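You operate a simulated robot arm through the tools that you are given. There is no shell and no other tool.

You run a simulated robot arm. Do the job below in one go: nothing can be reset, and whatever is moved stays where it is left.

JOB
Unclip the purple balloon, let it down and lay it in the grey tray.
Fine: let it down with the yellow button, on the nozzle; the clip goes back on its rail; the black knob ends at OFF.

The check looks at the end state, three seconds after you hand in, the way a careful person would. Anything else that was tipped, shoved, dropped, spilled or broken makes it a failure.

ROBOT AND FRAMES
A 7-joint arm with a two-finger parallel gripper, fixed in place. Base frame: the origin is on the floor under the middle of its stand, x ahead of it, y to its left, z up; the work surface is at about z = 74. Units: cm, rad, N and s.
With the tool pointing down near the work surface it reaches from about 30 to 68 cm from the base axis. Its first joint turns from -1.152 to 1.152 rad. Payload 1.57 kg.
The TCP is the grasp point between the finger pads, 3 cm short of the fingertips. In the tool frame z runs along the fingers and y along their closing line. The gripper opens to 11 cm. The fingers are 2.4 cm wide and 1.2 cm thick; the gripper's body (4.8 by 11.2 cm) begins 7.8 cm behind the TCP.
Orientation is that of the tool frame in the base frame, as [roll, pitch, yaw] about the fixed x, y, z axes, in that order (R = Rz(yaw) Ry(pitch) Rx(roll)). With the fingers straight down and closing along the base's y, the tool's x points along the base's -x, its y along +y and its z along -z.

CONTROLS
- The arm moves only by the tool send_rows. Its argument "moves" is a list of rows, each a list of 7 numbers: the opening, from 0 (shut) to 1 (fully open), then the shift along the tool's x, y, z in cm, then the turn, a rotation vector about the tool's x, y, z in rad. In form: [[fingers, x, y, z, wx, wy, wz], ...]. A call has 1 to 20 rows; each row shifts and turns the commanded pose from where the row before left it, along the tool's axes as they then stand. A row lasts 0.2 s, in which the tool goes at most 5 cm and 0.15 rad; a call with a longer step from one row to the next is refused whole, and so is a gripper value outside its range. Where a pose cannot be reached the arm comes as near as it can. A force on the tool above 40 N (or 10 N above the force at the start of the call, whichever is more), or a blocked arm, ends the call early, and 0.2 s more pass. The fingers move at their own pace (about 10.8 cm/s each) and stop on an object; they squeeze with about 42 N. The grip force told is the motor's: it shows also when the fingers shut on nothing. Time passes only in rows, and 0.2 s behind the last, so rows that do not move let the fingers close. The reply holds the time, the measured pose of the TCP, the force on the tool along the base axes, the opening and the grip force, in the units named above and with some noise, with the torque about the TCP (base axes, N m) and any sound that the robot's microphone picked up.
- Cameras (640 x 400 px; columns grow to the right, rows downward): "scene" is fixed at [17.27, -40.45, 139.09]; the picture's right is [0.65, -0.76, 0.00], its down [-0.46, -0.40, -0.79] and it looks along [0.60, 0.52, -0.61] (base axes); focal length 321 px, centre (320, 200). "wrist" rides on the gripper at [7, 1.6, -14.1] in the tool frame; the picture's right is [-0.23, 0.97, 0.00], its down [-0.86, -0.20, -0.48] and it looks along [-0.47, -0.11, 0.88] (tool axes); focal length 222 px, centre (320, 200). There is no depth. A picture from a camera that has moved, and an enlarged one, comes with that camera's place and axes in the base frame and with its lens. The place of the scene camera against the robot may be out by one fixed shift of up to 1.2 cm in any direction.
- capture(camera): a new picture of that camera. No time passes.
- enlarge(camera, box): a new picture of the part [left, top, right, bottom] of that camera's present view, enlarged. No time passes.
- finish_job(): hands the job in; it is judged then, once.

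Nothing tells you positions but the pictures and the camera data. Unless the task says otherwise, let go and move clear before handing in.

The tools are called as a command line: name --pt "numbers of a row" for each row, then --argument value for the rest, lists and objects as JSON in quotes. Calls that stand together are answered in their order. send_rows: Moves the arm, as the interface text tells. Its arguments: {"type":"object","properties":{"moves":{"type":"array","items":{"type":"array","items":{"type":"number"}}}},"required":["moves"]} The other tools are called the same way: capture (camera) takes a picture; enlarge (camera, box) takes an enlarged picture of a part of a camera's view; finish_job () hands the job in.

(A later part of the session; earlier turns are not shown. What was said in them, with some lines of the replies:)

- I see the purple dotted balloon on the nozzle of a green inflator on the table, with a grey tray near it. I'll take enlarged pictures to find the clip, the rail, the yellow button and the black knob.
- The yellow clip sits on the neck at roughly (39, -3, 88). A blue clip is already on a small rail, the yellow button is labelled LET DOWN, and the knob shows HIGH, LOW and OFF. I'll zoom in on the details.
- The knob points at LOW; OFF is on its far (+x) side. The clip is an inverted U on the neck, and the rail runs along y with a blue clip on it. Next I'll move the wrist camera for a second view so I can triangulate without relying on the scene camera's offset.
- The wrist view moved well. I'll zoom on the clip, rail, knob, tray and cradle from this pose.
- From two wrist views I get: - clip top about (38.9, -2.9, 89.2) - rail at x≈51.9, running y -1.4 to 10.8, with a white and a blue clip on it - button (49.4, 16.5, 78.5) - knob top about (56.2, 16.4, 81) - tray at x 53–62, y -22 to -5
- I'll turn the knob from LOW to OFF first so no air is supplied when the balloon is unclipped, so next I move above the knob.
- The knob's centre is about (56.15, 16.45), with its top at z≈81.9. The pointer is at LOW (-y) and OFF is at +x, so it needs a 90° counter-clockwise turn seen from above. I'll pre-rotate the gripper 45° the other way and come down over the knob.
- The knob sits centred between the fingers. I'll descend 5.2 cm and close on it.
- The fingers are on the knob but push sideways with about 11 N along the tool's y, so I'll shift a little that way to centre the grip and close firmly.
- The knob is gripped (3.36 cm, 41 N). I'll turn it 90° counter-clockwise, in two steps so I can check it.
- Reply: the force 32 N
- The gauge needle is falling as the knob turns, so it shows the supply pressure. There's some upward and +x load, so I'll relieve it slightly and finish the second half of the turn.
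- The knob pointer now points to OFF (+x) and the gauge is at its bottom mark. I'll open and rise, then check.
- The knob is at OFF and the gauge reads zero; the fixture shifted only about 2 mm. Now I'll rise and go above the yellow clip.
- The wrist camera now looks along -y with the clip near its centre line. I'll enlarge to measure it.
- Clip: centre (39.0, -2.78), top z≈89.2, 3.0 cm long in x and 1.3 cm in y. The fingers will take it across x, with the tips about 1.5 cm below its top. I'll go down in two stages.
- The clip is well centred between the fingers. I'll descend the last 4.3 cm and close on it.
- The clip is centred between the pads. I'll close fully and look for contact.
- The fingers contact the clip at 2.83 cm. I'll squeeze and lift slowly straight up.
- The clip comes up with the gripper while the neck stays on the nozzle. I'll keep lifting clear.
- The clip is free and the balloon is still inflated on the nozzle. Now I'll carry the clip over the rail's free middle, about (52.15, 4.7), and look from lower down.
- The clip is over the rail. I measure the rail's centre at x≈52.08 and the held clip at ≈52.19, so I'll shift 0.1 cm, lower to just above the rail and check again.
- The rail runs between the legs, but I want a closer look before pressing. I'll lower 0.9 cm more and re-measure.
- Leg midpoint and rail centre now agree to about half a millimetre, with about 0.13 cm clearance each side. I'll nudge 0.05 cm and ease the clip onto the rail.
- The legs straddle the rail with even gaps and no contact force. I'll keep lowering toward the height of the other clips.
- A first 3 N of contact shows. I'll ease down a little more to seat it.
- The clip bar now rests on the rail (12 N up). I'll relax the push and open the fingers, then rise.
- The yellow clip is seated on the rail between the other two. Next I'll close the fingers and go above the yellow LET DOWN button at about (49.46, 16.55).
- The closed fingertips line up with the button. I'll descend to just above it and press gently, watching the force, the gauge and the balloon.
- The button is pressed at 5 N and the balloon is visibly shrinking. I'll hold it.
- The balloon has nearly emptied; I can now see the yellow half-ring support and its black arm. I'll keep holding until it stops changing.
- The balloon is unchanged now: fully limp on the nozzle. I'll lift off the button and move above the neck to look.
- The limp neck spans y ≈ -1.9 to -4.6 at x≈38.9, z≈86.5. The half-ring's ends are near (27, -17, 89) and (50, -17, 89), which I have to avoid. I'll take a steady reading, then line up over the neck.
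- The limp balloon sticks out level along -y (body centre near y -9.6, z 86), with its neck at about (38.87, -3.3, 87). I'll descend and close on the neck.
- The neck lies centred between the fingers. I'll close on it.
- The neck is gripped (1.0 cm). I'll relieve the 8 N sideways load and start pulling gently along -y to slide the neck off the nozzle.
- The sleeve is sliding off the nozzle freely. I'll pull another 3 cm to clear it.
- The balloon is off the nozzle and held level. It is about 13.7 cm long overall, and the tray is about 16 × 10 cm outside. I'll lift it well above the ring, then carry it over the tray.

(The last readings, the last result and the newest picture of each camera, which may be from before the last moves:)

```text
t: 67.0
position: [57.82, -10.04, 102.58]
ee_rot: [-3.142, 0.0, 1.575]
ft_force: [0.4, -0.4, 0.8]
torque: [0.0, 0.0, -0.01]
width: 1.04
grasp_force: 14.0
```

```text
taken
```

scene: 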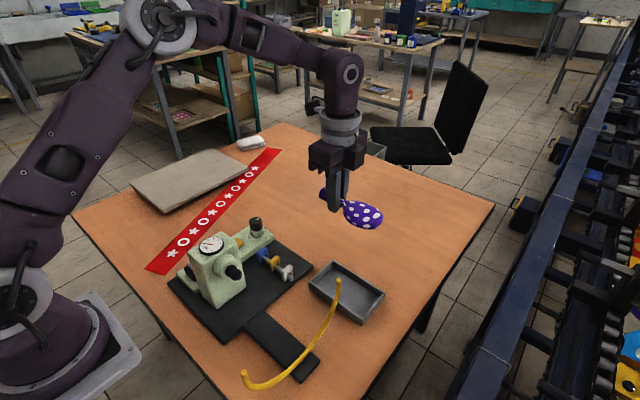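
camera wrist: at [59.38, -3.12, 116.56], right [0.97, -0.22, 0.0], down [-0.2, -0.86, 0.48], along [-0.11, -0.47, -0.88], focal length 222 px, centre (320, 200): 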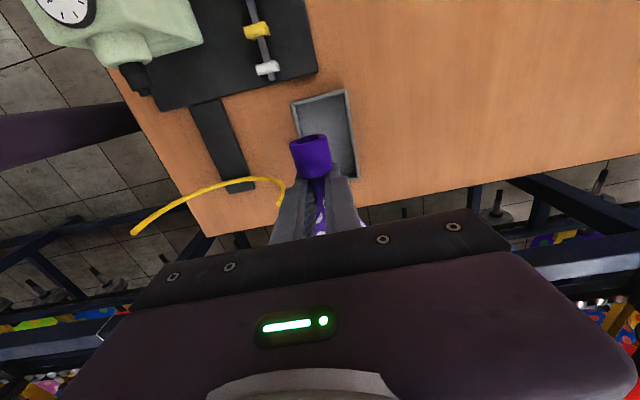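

enlarge --camera "wrist" --box '[260, 70, 380, 200]'

enlarge --camera "scene" --box '[290, 160, 410, 340]'

```text
3.08 times, centred on (320, 135) of wrist
camera zoom: at [59.38, -3.12, 116.56], right [0.97, -0.22, 0.0], down [-0.2, -0.86, 0.48], along [-0.11, -0.47, -0.88], focal length 684 px, centre (320, 400)
```

zoom: 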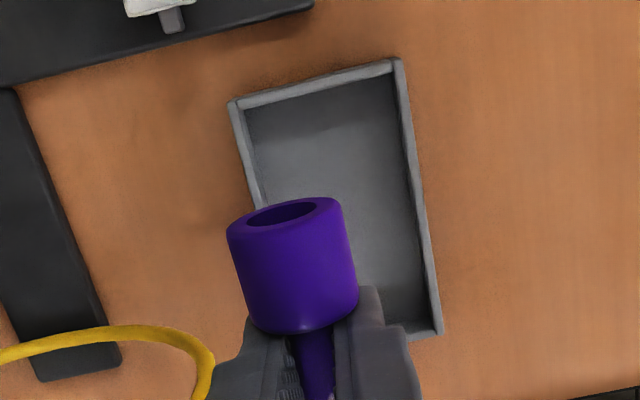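

```text
2.22 times, centred on (350, 250) of scene
camera zoom: at [17.27, -40.45, 139.09], right [0.65, -0.76, 0.0], down [-0.46, -0.4, -0.79], along [0.6, 0.52, -0.61], focal length 713 px, centre (253, 89)
```

zoom: 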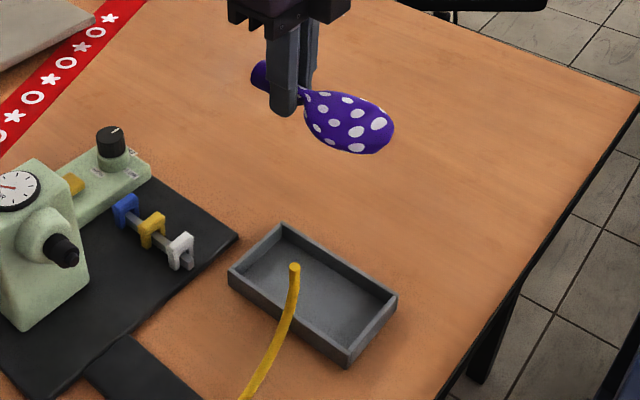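

From this view the tray is x 53.9–62.95, y -5.45 to -21.1, centred at (58.4, -13.3). The balloon's span is centred in y already, so I'll shift +0.65 in x and descend to just above the rim.

send_rows --pt "0 0 0.33 1 0 0 0" --pt "0 0 0.33 2 0 0 0" --pt "0 0 0 2.2 0 0 0" --pt "0 0 0 2.2 0 0 0" --pt "0 0 0 2.2 0 0 0" --pt "0 0 0 2.2 0 0 0" --pt "0 0 0 2.2 0 0 0" --pt "0 0 0 1.5 0 0 0" --pt "0 0 0 0 0 0 0" --pt "0 0 0 0 0 0 0"

enlarge --camera "wrist" --box '[240, 70, 400, 240]'

enlarge --camera "scene" --box '[290, 200, 410, 340]'

```text
t: 69.2
position: [58.42, -10.1, 86.76]
ee_rot: [3.14, 0.0, 1.574]
ft_force: [0.5, 0.9, -0.2]
torque: [-0.01, -0.01, 0.02]
width: 1.02
grasp_force: 13.7
```

```text
2.35 times, centred on (320, 155) of wrist
camera zoom: at [60.07, -3.1, 100.89], right [0.97, -0.22, 0.0], down [-0.2, -0.86, 0.48], along [-0.11, -0.47, -0.88], focal length 523 px, centre (320, 306)
```

zoom: 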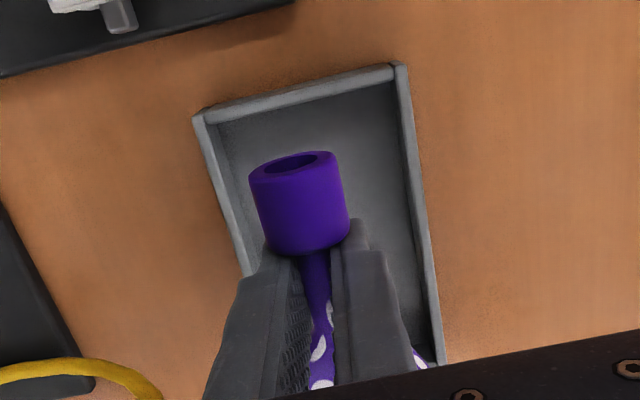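

```text
2.86 times, centred on (350, 270) of scene
camera zoom: at [17.27, -40.45, 139.09], right [0.65, -0.76, 0.0], down [-0.46, -0.4, -0.79], along [0.6, 0.52, -0.61], focal length 916 px, centre (234, 0)
```

zoom: 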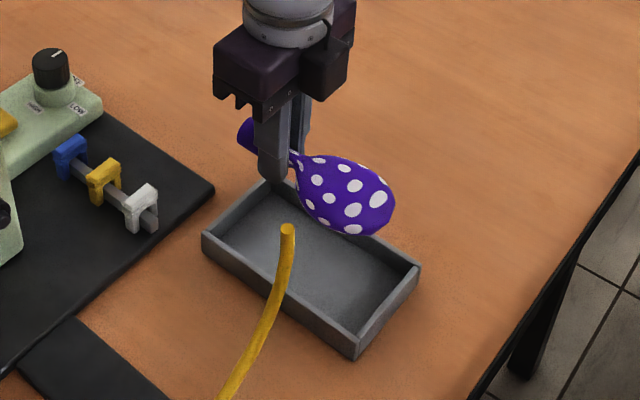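

The balloon sits within the tray outline from both cameras. I'll lower it inside, slowly near the bottom.

send_rows --pt "0 0.05 0 1.5 0 0 0" --pt "0 0 0 1.5 0 0 0" --pt "0 0 0 1.2 0 0 0" --pt "0 0 0 0.8 0 0 0" --pt "0 0 0 0.5 0 0 0" --pt "0 0 0 0.5 0 0 0" --pt "0 0 0 0 0 0 0" --pt "0 0 0 0 0 0 0"

enlarge --camera "wrist" --box '[240, 70, 400, 240]'

enlarge --camera "scene" --box '[300, 240, 400, 330]'

```text
t: 71.0
position: [58.48, -9.97, 80.76]
ee_rot: [3.141, -0.001, 1.575]
ft_force: [0.7, 0.3, -0.3]
torque: [-0.02, 0.03, -0.01]
width: 0.99
grasp_force: 14.2
```

```text
2.35 times, centred on (320, 155) of wrist
camera zoom: at [60.01, -3.04, 94.77], right [0.97, -0.22, 0.0], down [-0.2, -0.86, 0.48], along [-0.11, -0.47, -0.88], focal length 523 px, centre (320, 306)
```

zoom: 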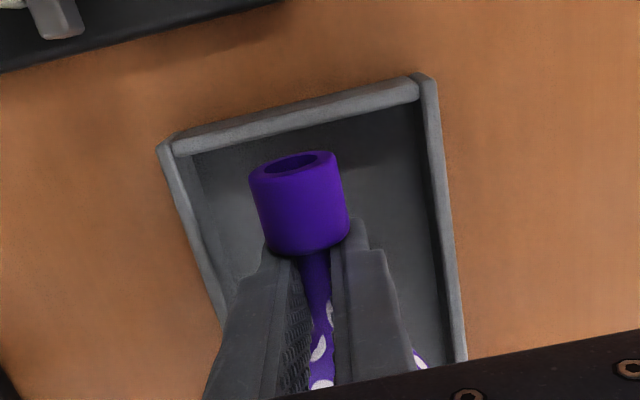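

```text
4.44 times, centred on (350, 285) of scene
camera zoom: at [17.27, -40.45, 139.09], right [0.65, -0.76, 0.0], down [-0.46, -0.4, -0.79], along [0.6, 0.52, -0.61], focal length 1426 px, centre (187, -178)
```

zoom: 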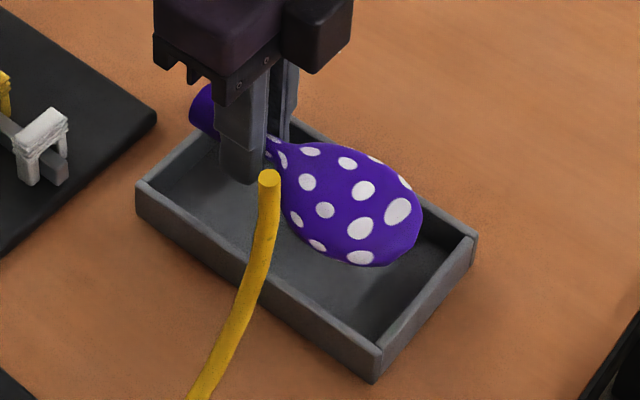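

Still clear on all sides with no contact force. I'll continue down in small steps.

send_rows --pt "0 0 0 0.4 0 0 0" --pt "0 0 0 0.4 0 0 0" --pt "0 0 0 0.4 0 0 0" --pt "0 0 0 0.3 0 0 0" --pt "0 0 0 0 0 0 0"

enlarge --camera "scene" --box '[300, 240, 400, 330]'

```text
t: 72.2
position: [58.38, -10.06, 79.4]
ee_rot: [3.141, 0.0, 1.575]
ft_force: [-0.1, -0.6, -0.3]
torque: [0.01, -0.01, -0.01]
width: 1.01
grasp_force: 13.6
```

```text
4.44 times, centred on (350, 285) of scene
camera zoom: at [17.27, -40.45, 139.09], right [0.65, -0.76, 0.0], down [-0.46, -0.4, -0.79], along [0.6, 0.52, -0.61], focal length 1426 px, centre (187, -178)
```

zoom: 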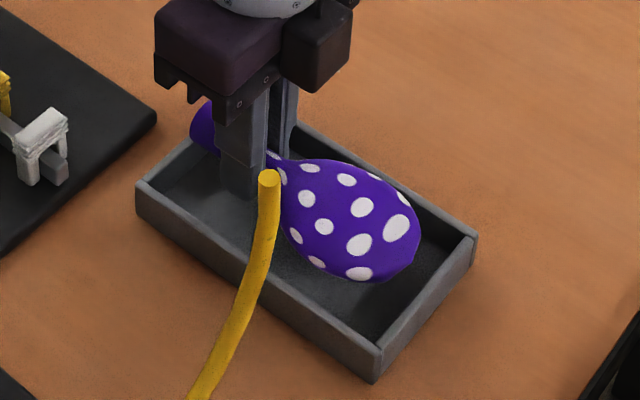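

send_rows --pt "0 0 0 0.3 0 0 0" --pt "0 0 0 0.3 0 0 0" --pt "0 0 0 0.3 0 0 0" --pt "0 0 0 0 0 0 0"

enlarge --camera "scene" --box '[300, 240, 400, 330]'

enlarge --camera "wrist" --box '[240, 70, 400, 240]'

```text
t: 73.2
position: [58.41, -10.09, 78.45]
ee_rot: [-3.141, 0.001, 1.576]
ft_force: [0.3, -0.1, 0.1]
torque: [0.01, 0.02, -0.01]
width: 1.04
grasp_force: 13.7
```

```text
4.44 times, centred on (350, 285) of scene
camera zoom: at [17.27, -40.45, 139.09], right [0.65, -0.76, 0.0], down [-0.46, -0.4, -0.79], along [0.6, 0.52, -0.61], focal length 1426 px, centre (187, -178)
```

zoom: 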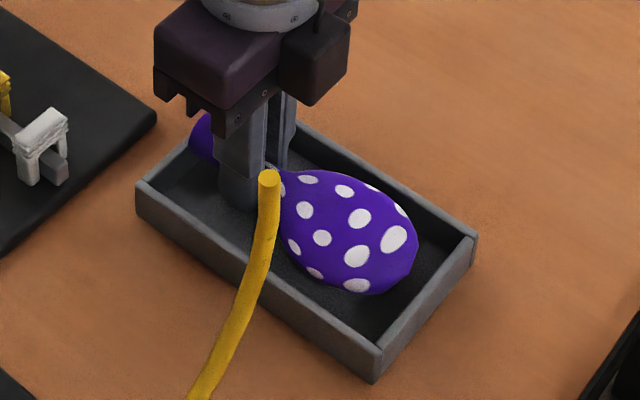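

```text
2.35 times, centred on (320, 155) of wrist
camera zoom: at [59.96, -3.07, 92.53], right [0.97, -0.22, 0.0], down [-0.2, -0.86, 0.48], along [-0.11, -0.47, -0.88], focal length 523 px, centre (320, 306)
```

zoom: 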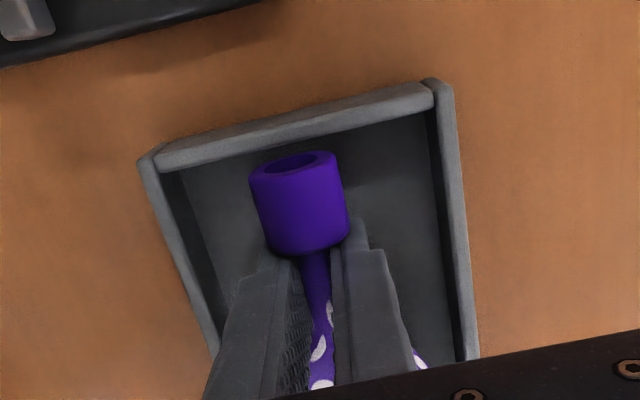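

Almost at the floor (tips about 75.3). One small step more, then I'll open slowly to release.

send_rows --pt "0 0 0 0.2 0 0 0" --pt "0 0 0 0.1 0 0 0" --pt "0 0 0 0 0 0 0"

send_rows --pt "0.1 0 0 0 0 0 0" --pt "0.15 0 0 0 0 0 0" --pt "0.2 0 0 0 0 0 0" --pt "0.25 0 0 0 0 0 0" --pt "0.28 0 0 0 0 0 0" --pt "0.28 0 0 0 0 0 0" --pt "0.28 0 0 0 0 0 0"

enlarge --camera "scene" --box '[300, 240, 400, 330]'

enlarge --camera "wrist" --box '[240, 70, 400, 240]'

```text
t: 74.0
position: [58.43, -10.08, 78.08]
ee_rot: [3.141, 0.001, 1.574]
ft_force: [0.1, 1.2, -0.3]
torque: [-0.04, -0.01, 0.01]
width: 1.0
grasp_force: 13.8
```

```text
t: 75.6
position: [58.39, -10.13, 78.24]
ee_rot: [-3.14, -0.001, 1.575]
ft_force: [0.3, -0.2, 1.0]
torque: [-0.02, 0.01, -0.01]
width: 3.08
grasp_force: 0.0
```

```text
4.44 times, centred on (350, 285) of scene
camera zoom: at [17.27, -40.45, 139.09], right [0.65, -0.76, 0.0], down [-0.46, -0.4, -0.79], along [0.6, 0.52, -0.61], focal length 1426 px, centre (187, -178)
```

zoom: 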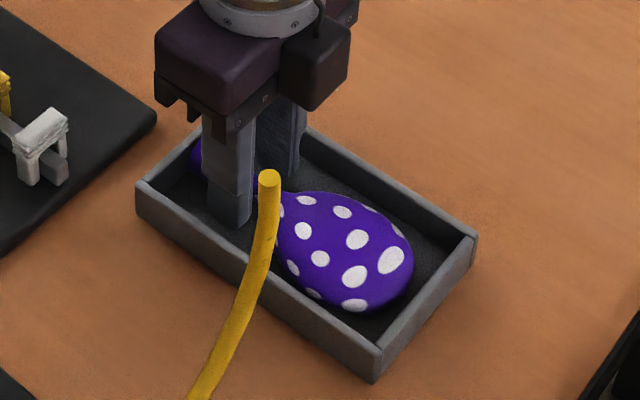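

```text
2.35 times, centred on (320, 155) of wrist
camera zoom: at [59.96, -3.11, 92.19], right [0.97, -0.22, 0.0], down [-0.2, -0.86, 0.48], along [-0.11, -0.47, -0.88], focal length 523 px, centre (320, 306)
```

zoom: 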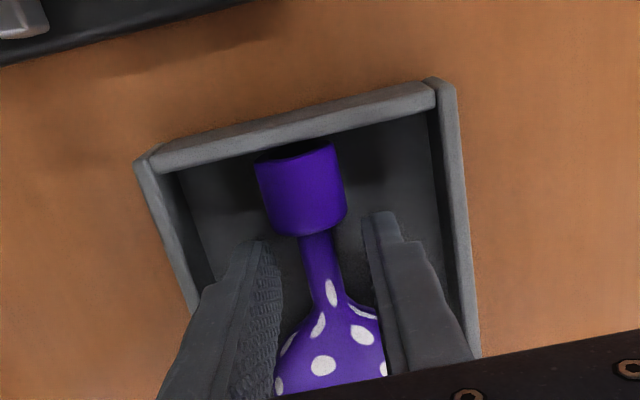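

The balloon dropped flat into the tray and the fingers are free on both sides. I'll rise straight up and check everything.

send_rows --pt "0.3 0 0 -0.5 0 0 0" --pt "0.3 0 0 -0.8 0 0 0" --pt "0.3 0 0 -1.5 0 0 0" --pt "0.3 0 0 -2.5 0 0 0" --pt "0.3 0 0 -3 0 0 0" --pt "0.3 0 0 -4 0 0 0" --pt "0.3 0 0 -4 0 0 0" --pt "0.3 0 0 -4 0 0 0" --pt "0.3 0 0 -4 0 0 0" --pt "0.3 0 0 0 0 0 0"

capture --camera "scene"

enlarge --camera "scene" --box '[300, 240, 400, 330]'

enlarge --camera "wrist" --box '[260, 70, 380, 220]'

enlarge --camera "scene" --box '[160, 200, 320, 300]'

```text
t: 77.8
position: [58.35, -10.17, 102.44]
ee_rot: [3.14, 0.0, 1.575]
ft_force: [0.0, -0.8, -0.4]
torque: [-0.01, -0.03, -0.01]
width: 3.33
grasp_force: 0.1
```

```text
taken
```

scene: 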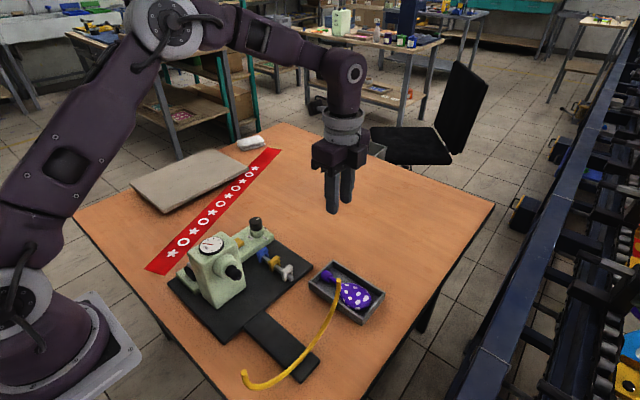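

```text
4.44 times, centred on (350, 285) of scene
camera zoom: at [17.27, -40.45, 139.09], right [0.65, -0.76, 0.0], down [-0.46, -0.4, -0.79], along [0.6, 0.52, -0.61], focal length 1426 px, centre (187, -178)
```

zoom: 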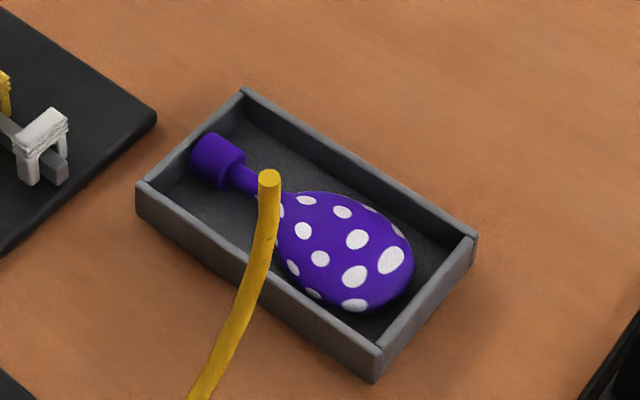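

```text
2.67 times, centred on (320, 145) of wrist
camera zoom: at [59.96, -3.26, 116.53], right [0.97, -0.22, 0.0], down [-0.2, -0.86, 0.48], along [-0.11, -0.47, -0.88], focal length 592 px, centre (320, 347)
```

zoom: 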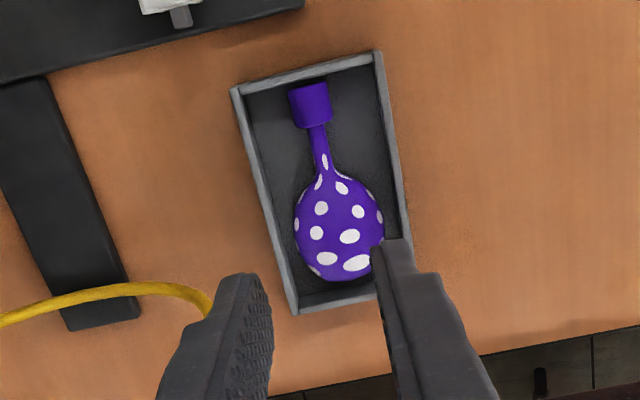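

```text
4.00 times, centred on (240, 250) of scene
camera zoom: at [17.27, -40.45, 139.09], right [0.65, -0.76, 0.0], down [-0.46, -0.4, -0.79], along [0.6, 0.52, -0.61], focal length 1283 px, centre (640, 0)
```

zoom: 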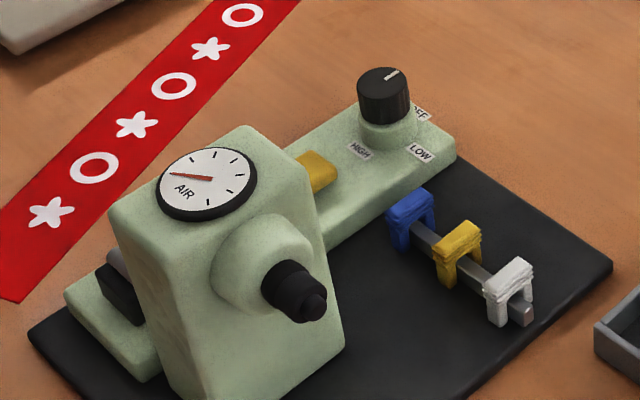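

The balloon lies fully inside the tray, the clip is on the rail, and the gauge reads zero. I'll move clear and take one close look at the knob pointer before handing in.

send_rows --pt "0.3 2.5 -0.3 0 0 0 0" --pt "0.3 2.5 -0.3 0 0 0 0" --pt "0.3 2.5 -0.3 0 0 0 0" --pt "0.3 2.5 -0.3 0 0 0 0" --pt "0.3 2.5 -0.3 0 0 0 0" --pt "0.3 2.5 -0.3 0 0 0 0" --pt "0.3 2.5 -0.3 0 0 0 0" --pt "0.3 2.5 -0.3 0 0 0 0" --pt "0.3 2.5 -0.3 0 0 0 0" --pt "0.3 0 0 0 0 0 0" --pt "0.3 0 0 0 0 0 0"

capture --camera "wrist"

enlarge --camera "wrist" --box '[280, 80, 380, 160]'

enlarge --camera "scene" --box '[235, 210, 275, 250]'

```text
t: 80.2
position: [55.71, 12.41, 102.4]
ee_rot: [3.141, 0.0, 1.574]
ft_force: [0.2, 0.4, -0.2]
torque: [0.0, 0.0, 0.01]
width: 3.32
grasp_force: 0.0
```

```text
taken
camera wrist: at [57.22, 19.36, 116.51], right [0.97, -0.22, 0.0], down [-0.2, -0.86, 0.48], along [-0.11, -0.47, -0.88], focal length 222 px, centre (320, 200)
```

wrist: 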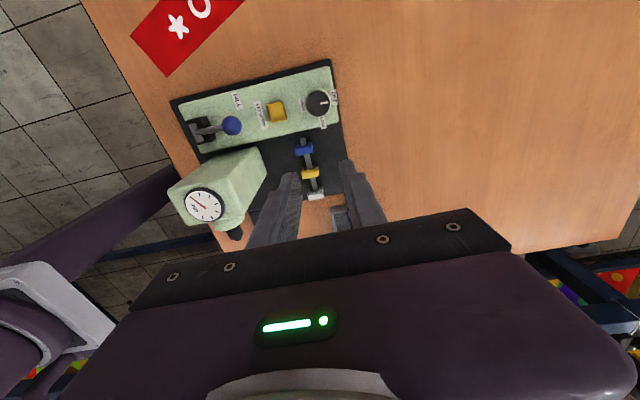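

```text
5.00 times, centred on (330, 120) of wrist
camera zoom: at [57.22, 19.36, 116.51], right [0.97, -0.22, 0.0], down [-0.2, -0.86, 0.48], along [-0.11, -0.47, -0.88], focal length 1111 px, centre (270, 600)
```

zoom: 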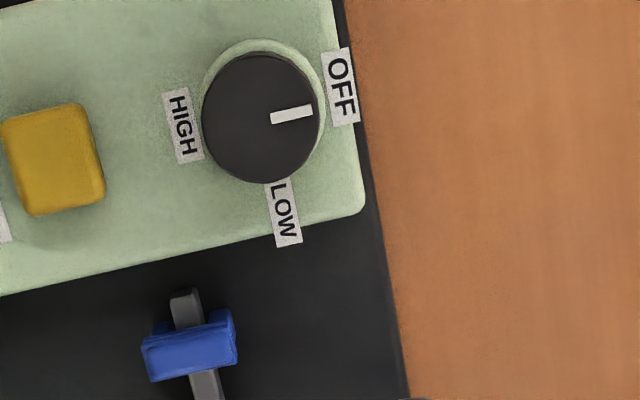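

```text
10.00 times, centred on (255, 230) of scene
camera zoom: at [17.27, -40.45, 139.09], right [0.65, -0.76, 0.0], down [-0.46, -0.4, -0.79], along [0.6, 0.52, -0.61], focal length 3208 px, centre (970, -100)
```

zoom: 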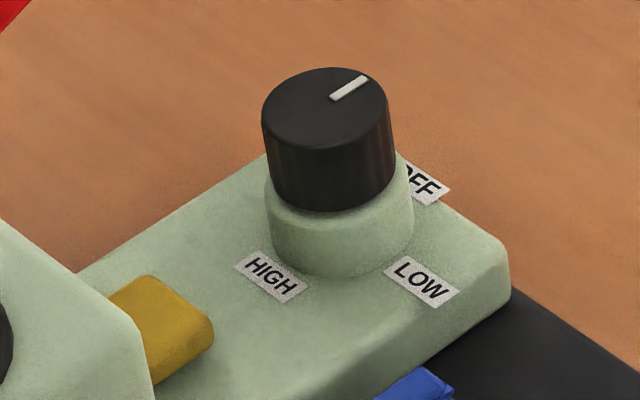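

The pointer lies square on OFF and the gauge reads zero. The yellow clip is on the rail, the limp balloon is in the tray, and the gripper is empty and clear. I'm handing the job in.

finish_job

```text
The job is handed in.
```

The purple balloon is unclipped, fully let down and lying in the grey tray, and the job is handed in. I don't have the check's result yet.

- **Let down:** I held the yellow LET DOWN button with the balloon still on the nozzle until it stopped shrinking, then pulled it off.
- **Clip:** the yellow clip is back on its rail, between the blue and white ones.
- **Knob:** the black knob points to OFF and the gauge is at its lowest mark. I turned it there before unclipping, so no air was supplied.
- **Other effects:** turning the knob slid the inflator about 2 mm on the table. I saw nothing else moved or tipped.

The gripper is empty and clear of everything.
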